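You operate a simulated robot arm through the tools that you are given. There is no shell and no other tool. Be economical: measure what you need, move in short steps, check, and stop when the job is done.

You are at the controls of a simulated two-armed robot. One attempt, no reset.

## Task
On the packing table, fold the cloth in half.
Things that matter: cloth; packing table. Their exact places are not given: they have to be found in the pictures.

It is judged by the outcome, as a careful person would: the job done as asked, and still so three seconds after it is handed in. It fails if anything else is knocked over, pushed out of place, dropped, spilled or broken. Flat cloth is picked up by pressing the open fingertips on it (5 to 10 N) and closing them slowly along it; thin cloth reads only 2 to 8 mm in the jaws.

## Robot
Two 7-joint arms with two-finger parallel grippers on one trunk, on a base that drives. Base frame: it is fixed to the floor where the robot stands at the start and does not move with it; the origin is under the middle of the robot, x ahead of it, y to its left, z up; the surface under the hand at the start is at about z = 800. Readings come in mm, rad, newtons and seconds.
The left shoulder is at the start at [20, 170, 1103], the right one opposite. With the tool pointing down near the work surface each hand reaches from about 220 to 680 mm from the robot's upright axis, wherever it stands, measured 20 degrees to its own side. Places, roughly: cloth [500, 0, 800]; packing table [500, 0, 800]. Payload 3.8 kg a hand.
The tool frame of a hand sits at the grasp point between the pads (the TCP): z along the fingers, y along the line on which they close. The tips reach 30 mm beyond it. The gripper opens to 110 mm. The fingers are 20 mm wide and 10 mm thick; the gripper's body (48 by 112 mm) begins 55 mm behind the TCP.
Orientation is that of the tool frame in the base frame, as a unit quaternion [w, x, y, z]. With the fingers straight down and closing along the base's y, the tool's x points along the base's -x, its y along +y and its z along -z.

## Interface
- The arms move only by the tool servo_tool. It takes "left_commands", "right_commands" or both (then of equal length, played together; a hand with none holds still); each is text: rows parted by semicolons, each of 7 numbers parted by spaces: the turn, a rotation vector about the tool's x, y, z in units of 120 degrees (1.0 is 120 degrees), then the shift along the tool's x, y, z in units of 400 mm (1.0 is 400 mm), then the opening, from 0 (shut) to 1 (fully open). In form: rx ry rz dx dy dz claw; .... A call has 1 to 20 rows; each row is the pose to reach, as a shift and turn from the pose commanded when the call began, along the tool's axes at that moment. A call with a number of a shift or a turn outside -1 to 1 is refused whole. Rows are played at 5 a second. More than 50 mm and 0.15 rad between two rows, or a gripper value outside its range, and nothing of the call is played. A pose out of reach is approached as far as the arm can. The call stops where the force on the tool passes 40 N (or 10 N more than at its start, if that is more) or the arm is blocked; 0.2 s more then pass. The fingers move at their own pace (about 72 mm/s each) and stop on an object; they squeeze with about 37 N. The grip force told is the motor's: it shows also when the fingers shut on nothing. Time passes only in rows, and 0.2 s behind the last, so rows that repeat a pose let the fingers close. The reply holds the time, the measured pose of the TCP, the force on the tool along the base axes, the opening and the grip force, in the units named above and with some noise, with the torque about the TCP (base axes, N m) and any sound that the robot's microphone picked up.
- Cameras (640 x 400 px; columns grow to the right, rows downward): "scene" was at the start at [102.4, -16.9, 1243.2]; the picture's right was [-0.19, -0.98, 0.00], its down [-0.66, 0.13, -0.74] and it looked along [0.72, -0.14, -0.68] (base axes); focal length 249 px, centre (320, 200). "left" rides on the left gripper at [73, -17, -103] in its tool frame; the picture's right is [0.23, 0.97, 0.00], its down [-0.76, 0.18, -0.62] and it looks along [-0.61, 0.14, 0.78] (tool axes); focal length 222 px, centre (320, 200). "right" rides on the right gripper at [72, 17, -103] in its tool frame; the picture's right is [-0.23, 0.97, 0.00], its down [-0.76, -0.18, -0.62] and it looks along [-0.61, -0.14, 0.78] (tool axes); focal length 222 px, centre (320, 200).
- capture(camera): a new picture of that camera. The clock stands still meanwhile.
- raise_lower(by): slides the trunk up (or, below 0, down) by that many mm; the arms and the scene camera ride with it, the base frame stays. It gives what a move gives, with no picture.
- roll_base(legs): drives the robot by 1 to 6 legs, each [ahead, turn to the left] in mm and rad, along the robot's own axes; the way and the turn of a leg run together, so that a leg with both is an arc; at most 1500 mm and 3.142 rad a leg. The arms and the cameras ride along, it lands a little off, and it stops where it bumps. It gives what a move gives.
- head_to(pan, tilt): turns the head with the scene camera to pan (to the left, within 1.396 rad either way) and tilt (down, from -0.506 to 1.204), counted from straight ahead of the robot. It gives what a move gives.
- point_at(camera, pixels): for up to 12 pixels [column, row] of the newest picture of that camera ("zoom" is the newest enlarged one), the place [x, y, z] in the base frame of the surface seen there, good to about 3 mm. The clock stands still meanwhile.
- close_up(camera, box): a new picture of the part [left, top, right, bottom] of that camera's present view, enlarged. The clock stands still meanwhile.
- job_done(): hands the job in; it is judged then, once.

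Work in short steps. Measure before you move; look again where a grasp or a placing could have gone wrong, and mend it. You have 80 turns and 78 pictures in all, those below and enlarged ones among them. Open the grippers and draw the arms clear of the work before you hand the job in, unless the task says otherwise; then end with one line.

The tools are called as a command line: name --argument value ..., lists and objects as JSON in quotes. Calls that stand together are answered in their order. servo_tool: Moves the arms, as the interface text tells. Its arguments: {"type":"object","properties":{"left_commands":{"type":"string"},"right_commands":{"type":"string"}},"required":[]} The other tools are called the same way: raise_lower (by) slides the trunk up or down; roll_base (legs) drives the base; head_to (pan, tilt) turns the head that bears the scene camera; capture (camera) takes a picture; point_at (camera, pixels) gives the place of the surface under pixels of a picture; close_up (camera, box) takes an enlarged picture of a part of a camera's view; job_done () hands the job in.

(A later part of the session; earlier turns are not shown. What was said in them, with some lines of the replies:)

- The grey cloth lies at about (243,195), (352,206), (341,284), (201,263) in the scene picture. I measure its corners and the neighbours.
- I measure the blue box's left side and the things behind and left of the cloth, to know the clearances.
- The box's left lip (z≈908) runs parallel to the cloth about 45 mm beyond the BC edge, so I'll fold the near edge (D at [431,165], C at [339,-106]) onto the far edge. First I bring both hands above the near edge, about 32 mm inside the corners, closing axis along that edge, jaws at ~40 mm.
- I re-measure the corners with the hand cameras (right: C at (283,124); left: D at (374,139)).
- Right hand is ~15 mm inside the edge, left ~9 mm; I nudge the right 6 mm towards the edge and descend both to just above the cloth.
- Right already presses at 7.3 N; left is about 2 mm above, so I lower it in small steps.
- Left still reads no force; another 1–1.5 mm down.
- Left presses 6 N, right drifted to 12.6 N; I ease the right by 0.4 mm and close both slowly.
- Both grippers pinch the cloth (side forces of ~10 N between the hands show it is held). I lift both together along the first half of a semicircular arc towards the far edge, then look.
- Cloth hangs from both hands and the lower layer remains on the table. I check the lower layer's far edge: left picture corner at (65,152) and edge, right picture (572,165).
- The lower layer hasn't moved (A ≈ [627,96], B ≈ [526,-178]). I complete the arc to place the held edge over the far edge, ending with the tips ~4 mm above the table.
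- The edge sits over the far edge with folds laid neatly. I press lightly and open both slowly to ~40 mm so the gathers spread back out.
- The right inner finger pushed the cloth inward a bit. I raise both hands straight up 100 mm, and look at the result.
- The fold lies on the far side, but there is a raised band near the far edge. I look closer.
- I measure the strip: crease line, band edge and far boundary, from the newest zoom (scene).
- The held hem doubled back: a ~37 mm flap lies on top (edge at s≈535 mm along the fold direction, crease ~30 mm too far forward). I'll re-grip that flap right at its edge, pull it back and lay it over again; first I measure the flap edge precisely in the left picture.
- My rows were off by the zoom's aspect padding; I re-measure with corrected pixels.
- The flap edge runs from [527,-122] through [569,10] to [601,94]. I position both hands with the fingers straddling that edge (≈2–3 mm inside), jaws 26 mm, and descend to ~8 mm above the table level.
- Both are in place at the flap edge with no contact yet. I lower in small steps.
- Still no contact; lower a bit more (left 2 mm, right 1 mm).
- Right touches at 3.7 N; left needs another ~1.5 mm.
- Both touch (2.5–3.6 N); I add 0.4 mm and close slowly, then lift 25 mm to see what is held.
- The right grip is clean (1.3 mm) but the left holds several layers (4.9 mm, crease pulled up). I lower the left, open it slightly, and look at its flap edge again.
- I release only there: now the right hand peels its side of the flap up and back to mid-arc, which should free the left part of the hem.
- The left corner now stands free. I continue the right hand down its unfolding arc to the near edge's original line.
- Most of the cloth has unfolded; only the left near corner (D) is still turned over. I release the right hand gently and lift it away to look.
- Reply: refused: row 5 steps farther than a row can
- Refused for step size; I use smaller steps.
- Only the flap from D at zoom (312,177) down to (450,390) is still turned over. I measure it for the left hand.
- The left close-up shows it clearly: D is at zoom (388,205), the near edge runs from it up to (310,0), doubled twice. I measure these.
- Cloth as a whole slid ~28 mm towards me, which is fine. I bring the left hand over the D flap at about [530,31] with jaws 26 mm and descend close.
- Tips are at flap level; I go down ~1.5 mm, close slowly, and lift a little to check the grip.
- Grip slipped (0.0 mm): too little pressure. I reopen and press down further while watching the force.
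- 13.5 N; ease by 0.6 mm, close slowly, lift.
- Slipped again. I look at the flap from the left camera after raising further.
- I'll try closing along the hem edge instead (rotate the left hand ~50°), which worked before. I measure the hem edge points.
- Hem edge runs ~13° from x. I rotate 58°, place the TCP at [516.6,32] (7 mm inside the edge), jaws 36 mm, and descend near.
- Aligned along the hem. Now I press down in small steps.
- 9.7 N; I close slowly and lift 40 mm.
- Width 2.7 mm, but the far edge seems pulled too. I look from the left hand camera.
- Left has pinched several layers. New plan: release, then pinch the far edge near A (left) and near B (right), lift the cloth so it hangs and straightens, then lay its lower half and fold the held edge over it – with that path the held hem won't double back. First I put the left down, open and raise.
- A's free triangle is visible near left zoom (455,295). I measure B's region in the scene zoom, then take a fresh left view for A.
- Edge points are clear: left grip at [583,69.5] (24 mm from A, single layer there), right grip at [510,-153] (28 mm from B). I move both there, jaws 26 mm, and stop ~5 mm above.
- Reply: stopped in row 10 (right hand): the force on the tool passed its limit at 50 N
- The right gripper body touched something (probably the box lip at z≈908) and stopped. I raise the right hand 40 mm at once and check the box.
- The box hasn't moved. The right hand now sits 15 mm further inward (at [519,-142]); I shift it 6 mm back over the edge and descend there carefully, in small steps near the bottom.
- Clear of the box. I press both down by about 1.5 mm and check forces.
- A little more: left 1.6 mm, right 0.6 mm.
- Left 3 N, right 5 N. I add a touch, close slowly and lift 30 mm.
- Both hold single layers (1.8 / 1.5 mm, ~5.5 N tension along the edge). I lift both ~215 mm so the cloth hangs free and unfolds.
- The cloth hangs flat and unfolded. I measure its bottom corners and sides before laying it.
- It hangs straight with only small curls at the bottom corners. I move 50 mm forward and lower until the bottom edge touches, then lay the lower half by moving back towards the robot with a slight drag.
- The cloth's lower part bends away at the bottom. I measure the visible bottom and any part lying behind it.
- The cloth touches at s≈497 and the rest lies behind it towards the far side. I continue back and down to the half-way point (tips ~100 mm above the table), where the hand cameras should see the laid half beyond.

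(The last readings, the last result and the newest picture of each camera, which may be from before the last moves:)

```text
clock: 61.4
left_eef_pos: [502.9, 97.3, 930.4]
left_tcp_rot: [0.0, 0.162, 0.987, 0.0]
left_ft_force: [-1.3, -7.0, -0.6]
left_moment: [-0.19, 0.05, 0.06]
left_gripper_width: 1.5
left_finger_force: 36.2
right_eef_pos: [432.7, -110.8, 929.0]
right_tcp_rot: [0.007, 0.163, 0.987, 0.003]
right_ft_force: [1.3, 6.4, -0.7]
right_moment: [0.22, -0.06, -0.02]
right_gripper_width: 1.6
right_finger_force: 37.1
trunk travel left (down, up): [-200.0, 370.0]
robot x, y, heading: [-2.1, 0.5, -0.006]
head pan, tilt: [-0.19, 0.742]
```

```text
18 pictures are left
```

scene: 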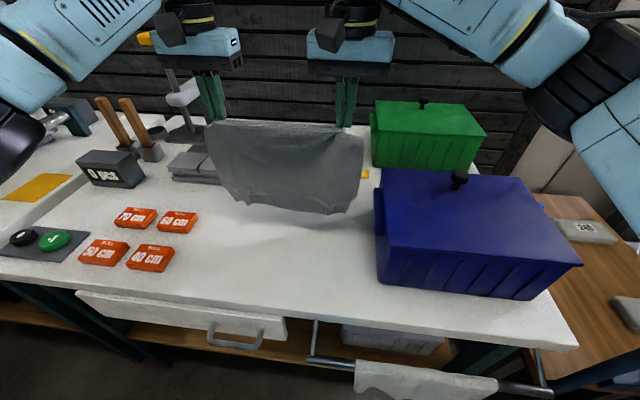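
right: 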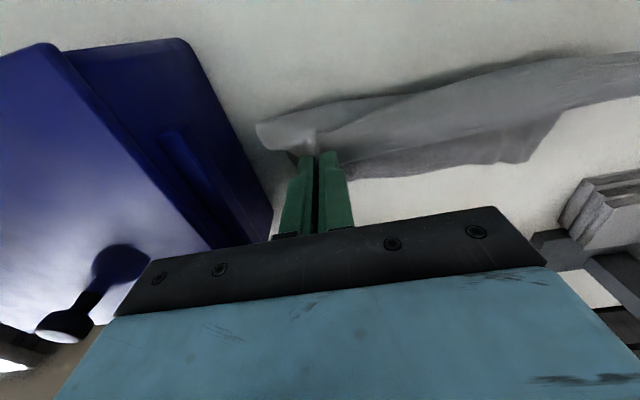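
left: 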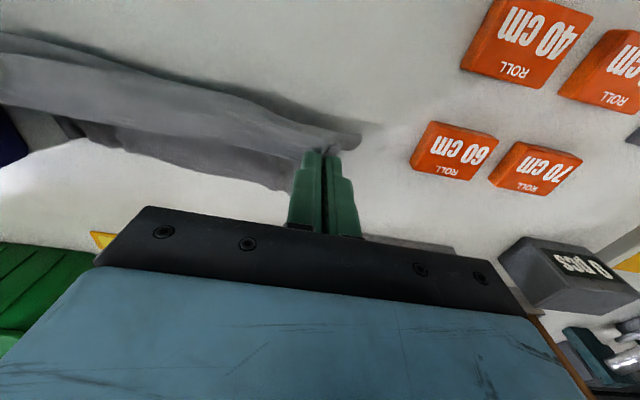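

The laid half's far edge is visible: right picture (380,168)…(525,160), left picture (75,140)…(285,190). I measure it.

point_at --camera "right" --pixels '[[357, 176], [400, 168], [440, 164], [480, 160], [522, 160], [535, 145], [555, 120]]'

point_at --camera "left" --pixels '[[55, 120], [75, 138], [110, 145], [160, 158], [220, 172], [270, 186], [288, 188]]'

close_up --camera "right" --box '[240, 40, 640, 200]'

```text
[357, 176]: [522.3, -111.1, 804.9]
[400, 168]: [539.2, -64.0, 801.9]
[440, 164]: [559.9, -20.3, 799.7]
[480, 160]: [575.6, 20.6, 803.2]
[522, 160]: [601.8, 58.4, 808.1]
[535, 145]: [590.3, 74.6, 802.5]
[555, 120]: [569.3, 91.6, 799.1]
```

```text
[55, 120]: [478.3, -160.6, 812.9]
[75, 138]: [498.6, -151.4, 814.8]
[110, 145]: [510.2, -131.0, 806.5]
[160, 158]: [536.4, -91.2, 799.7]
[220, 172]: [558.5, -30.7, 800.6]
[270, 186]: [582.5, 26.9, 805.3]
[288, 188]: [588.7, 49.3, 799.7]
```

```text
1.60 times, centred on (440, 120) of right
```

zoom: 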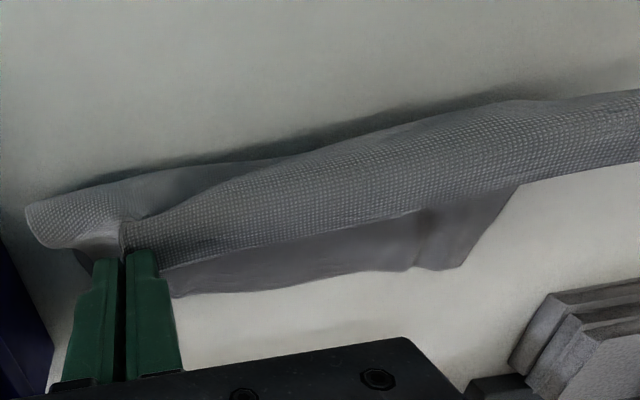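

The laid edge DC runs along s≈521 (C) to 540 (D), somewhat gathered at its ends. I carry the held edge forward along an arc to land on it (left s≈531, right s≈521).

servo_tool --right_commands "0 0 0 -0.0575 0 0.0175 0; 0 0 0 -0.108 0 0.0525 0; 0 0 0 -0.149 0 0.1025 0; 0 0 0 -0.179 0 0.1625 0; 0 0 0 -0.19 0 0.215 0; 0 0 0 -0.193 0 0.235 0; 0 0 0 -0.193 0 0.235 0" --left_commands "0 0 0 -0.065 0 0.0175 0; 0 0 0 -0.122 0 0.0525 0; 0 0 0 -0.168 0 0.1025 0; 0 0 0 -0.202 0 0.1625 0; 0 0 0 -0.215 0 0.215 0; 0 0 0 -0.218 0 0.235 0; 0 0 0 -0.218 0 0.235 0"

close_up --camera "scene" --box '[180, 150, 400, 288]'

capture --camera "right"

capture --camera "left"

```text
clock: 63.0
left_eef_pos: [588.5, 68.8, 836.2]
left_tcp_rot: [0.0, 0.162, 0.987, 0.0]
left_ft_force: [-2.5, -5.7, 0.5]
left_moment: [-0.23, 0.09, 0.05]
left_gripper_width: 1.5
left_finger_force: 36.9
right_eef_pos: [507.7, -135.2, 836.2]
right_tcp_rot: [0.008, 0.162, 0.987, 0.003]
right_ft_force: [1.6, 6.1, 0.8]
right_moment: [0.24, -0.03, 0.01]
right_gripper_width: 1.8
right_finger_force: 37.2
trunk travel left (down, up): [-200.0, 370.0]
robot x, y, heading: [0.1, 4.3, -0.004]
head pan, tilt: [-0.19, 0.742]
```

```text
2.90 times, centred on (290, 219) of scene
```

zoom: 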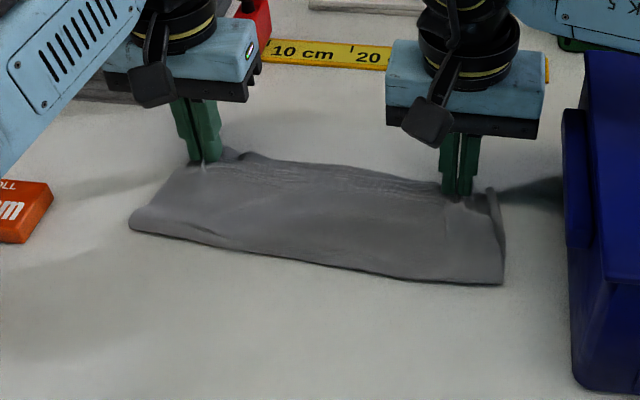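

```text
15 pictures are left
```

right: 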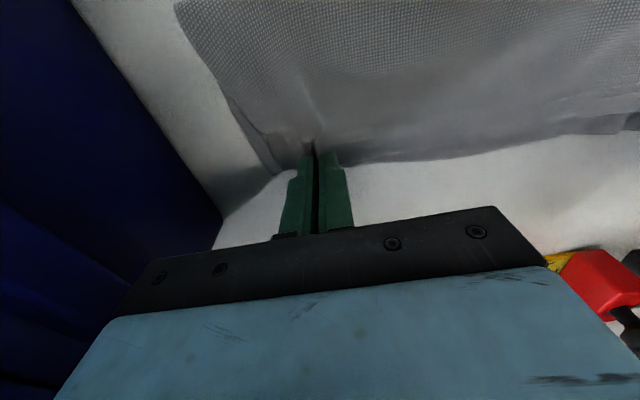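

```text
14 pictures are left
```

left: 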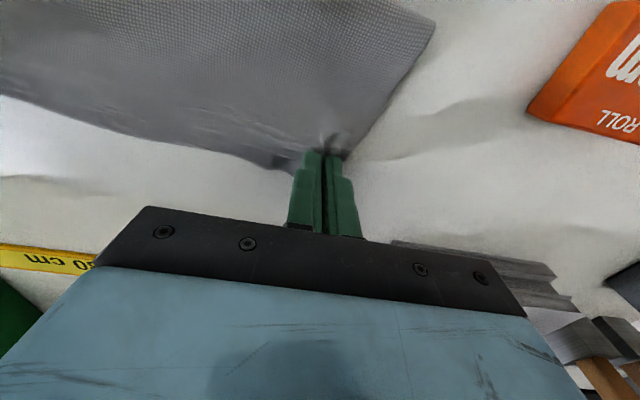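

The fold looks neat, with the held edge over the laid edge. I lower 3 mm, open only a little and slowly, and lift straight up.

servo_tool --right_commands "0 0 0 0 0 0.005 0; 0 0 0 0 0 0.009 0; 0 0 0 0 0 0.009 0.04; 0 0 0 0 0 0.009 0.08; 0 0 0 0 0 0.009 0.12; 0 0 0 0 0 0.009 0.16; 0 0 0 0 0 0.009 0.2; 0 0 0 0 0 0 0.2; 0 0 0 0 0 -0.03 0.2; 0 0 0 0 0 -0.1 0.2; 0 0 0 0 0 -0.2 0.2; 0 0 0 0 0 -0.3 0.2; 0 0 0 0 0 -0.3 0.2" --left_commands "0 0 0 0 0 0.005 0; 0 0 0 0 0 0.009 0; 0 0 0 0 0 0.009 0.04; 0 0 0 0 0 0.009 0.08; 0 0 0 0 0 0.009 0.12; 0 0 0 0 0 0.009 0.16; 0 0 0 0 0 0.009 0.2; 0 0 0 0 0 0 0.2; 0 0 0 0 0 -0.03 0.2; 0 0 0 0 0 -0.1 0.2; 0 0 0 0 0 -0.2 0.2; 0 0 0 0 0 -0.3 0.2; 0 0 0 0 0 -0.3 0.2"

close_up --camera "right" --box '[240, 0, 640, 170]'

close_up --camera "left" --box '[40, 0, 440, 170]'

close_up --camera "scene" --box '[200, 170, 380, 282]'

```text
clock: 65.8
left_eef_pos: [588.6, 71.3, 958.8]
left_tcp_rot: [0.0, 0.163, 0.987, 0.0]
left_ft_force: [-0.4, 1.1, -0.3]
left_moment: [0.01, 0.02, 0.03]
left_gripper_width: 21.6
left_finger_force: 0.0
right_eef_pos: [506.1, -137.6, 956.0]
right_tcp_rot: [0.006, 0.164, 0.987, 0.003]
right_ft_force: [0.7, 0.3, 0.3]
right_moment: [0.01, 0.0, -0.02]
right_gripper_width: 22.1
right_finger_force: 0.1
trunk travel left (down, up): [-200.0, 370.0]
robot x, y, heading: [0.7, -3.0, -0.001]
head pan, tilt: [-0.19, 0.742]
```

```text
1.60 times, centred on (440, 85) of right
```

zoom: 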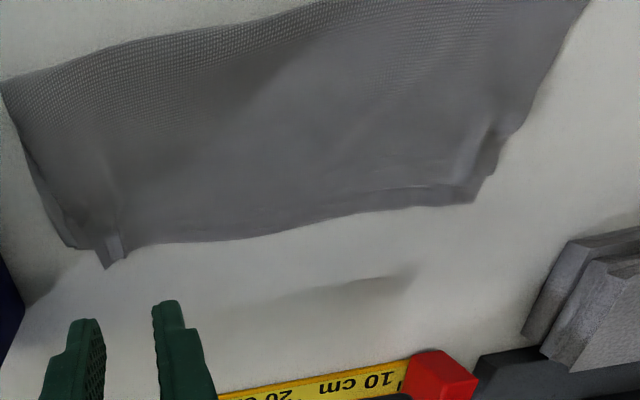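

```text
1.60 times, centred on (240, 85) of left
```

zoom: 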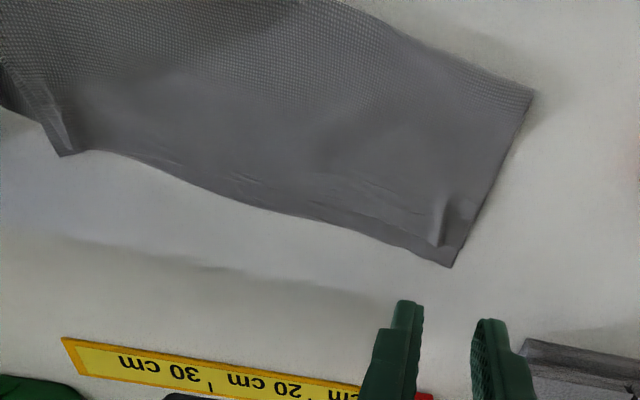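

```text
3.56 times, centred on (290, 226) of scene
```

zoom: 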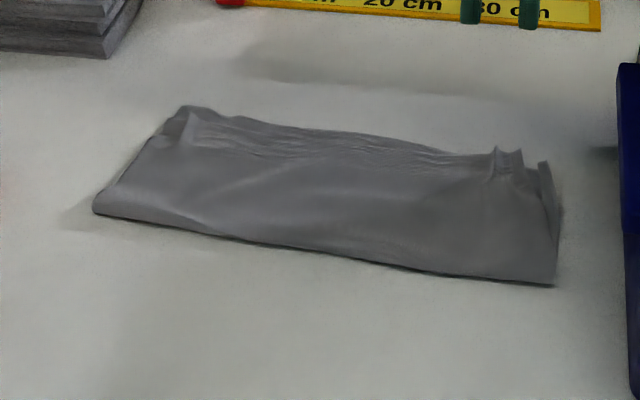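

This is a neat half fold. I measure the folded outline to judge the match.

point_at --camera "zoom" --pixels '[[97, 210], [330, 252], [552, 282], [185, 108], [205, 110], [240, 118], [350, 137], [430, 150], [498, 152], [520, 152], [544, 165], [560, 210]]'

```text
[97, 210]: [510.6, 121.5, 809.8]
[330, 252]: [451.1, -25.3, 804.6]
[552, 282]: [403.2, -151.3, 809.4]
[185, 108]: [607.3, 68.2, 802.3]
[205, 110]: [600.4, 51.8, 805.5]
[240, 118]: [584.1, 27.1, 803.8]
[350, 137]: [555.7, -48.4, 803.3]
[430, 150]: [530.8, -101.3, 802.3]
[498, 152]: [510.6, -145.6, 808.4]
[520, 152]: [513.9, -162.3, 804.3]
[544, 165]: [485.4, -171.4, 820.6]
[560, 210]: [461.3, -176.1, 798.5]
```

Outline: crease at s≈431–442, free edges at s≈530–550, i.e. ~105 mm depth of the original 210 mm, ends matching within ~15–20 mm. I draw both arms up and clear.

servo_tool --right_commands "0 0 0 0 0 -0.1 0.5; 0 0 0 0 0 -0.2 0.5; 0 0 0 0.05 -0.1 -0.22 0.8; 0 0 0 0.1 -0.18 -0.22 1; 0 0 0 0.18 -0.24 -0.22 1; 0 0 0 0.18 -0.24 -0.22 1" --left_commands "0 0 0 0 0 -0.1 0.5; 0 0 0 0 0 -0.2 0.5; 0 0 0 0.05 0.1 -0.22 0.8; 0 0 0 0.1 0.18 -0.22 1; 0 0 0 0.18 0.24 -0.22 1; 0 0 0 0.18 0.24 -0.22 1"

capture --camera "scene"

```text
clock: 67.2
left_eef_pos: [548.2, 182.8, 1044.6]
left_tcp_rot: [0.0, 0.162, 0.987, 0.0]
left_ft_force: [0.5, 0.5, -0.2]
left_moment: [0.03, 0.0, 0.02]
left_gripper_width: 110.0
left_finger_force: 0.1
right_eef_pos: [407.6, -206.8, 1043.7]
right_tcp_rot: [0.007, 0.163, 0.987, 0.003]
right_ft_force: [0.4, -0.7, 0.0]
right_moment: [0.02, 0.02, 0.02]
right_gripper_width: 110.0
right_finger_force: 0.1
trunk travel left (down, up): [-200.0, 370.0]
robot x, y, heading: [-3.9, 1.5, 0.002]
head pan, tilt: [-0.19, 0.742]
```

```text
10 pictures are left
```

scene: 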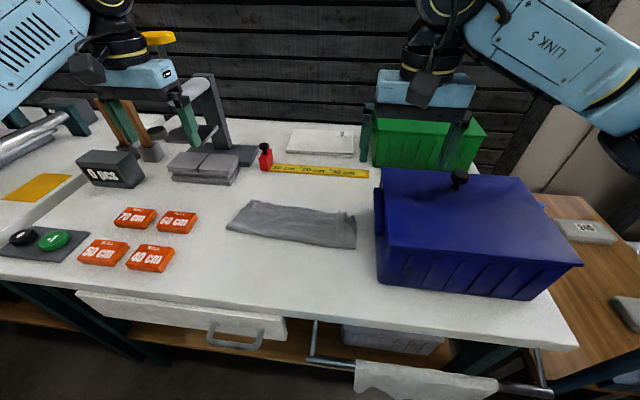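

The cloth lies folded in half on the table, everything else is in its place, and both grippers are open and clear. I hand the job in.

job_done

```text
The job is handed in.
```

The cloth is folded in half on the packing table, about 105 mm deep from its original 210 mm, with the ends matching to within about 15–20 mm; the right gripper bumped the blue box once but left it where it was, and nothing else was disturbed.
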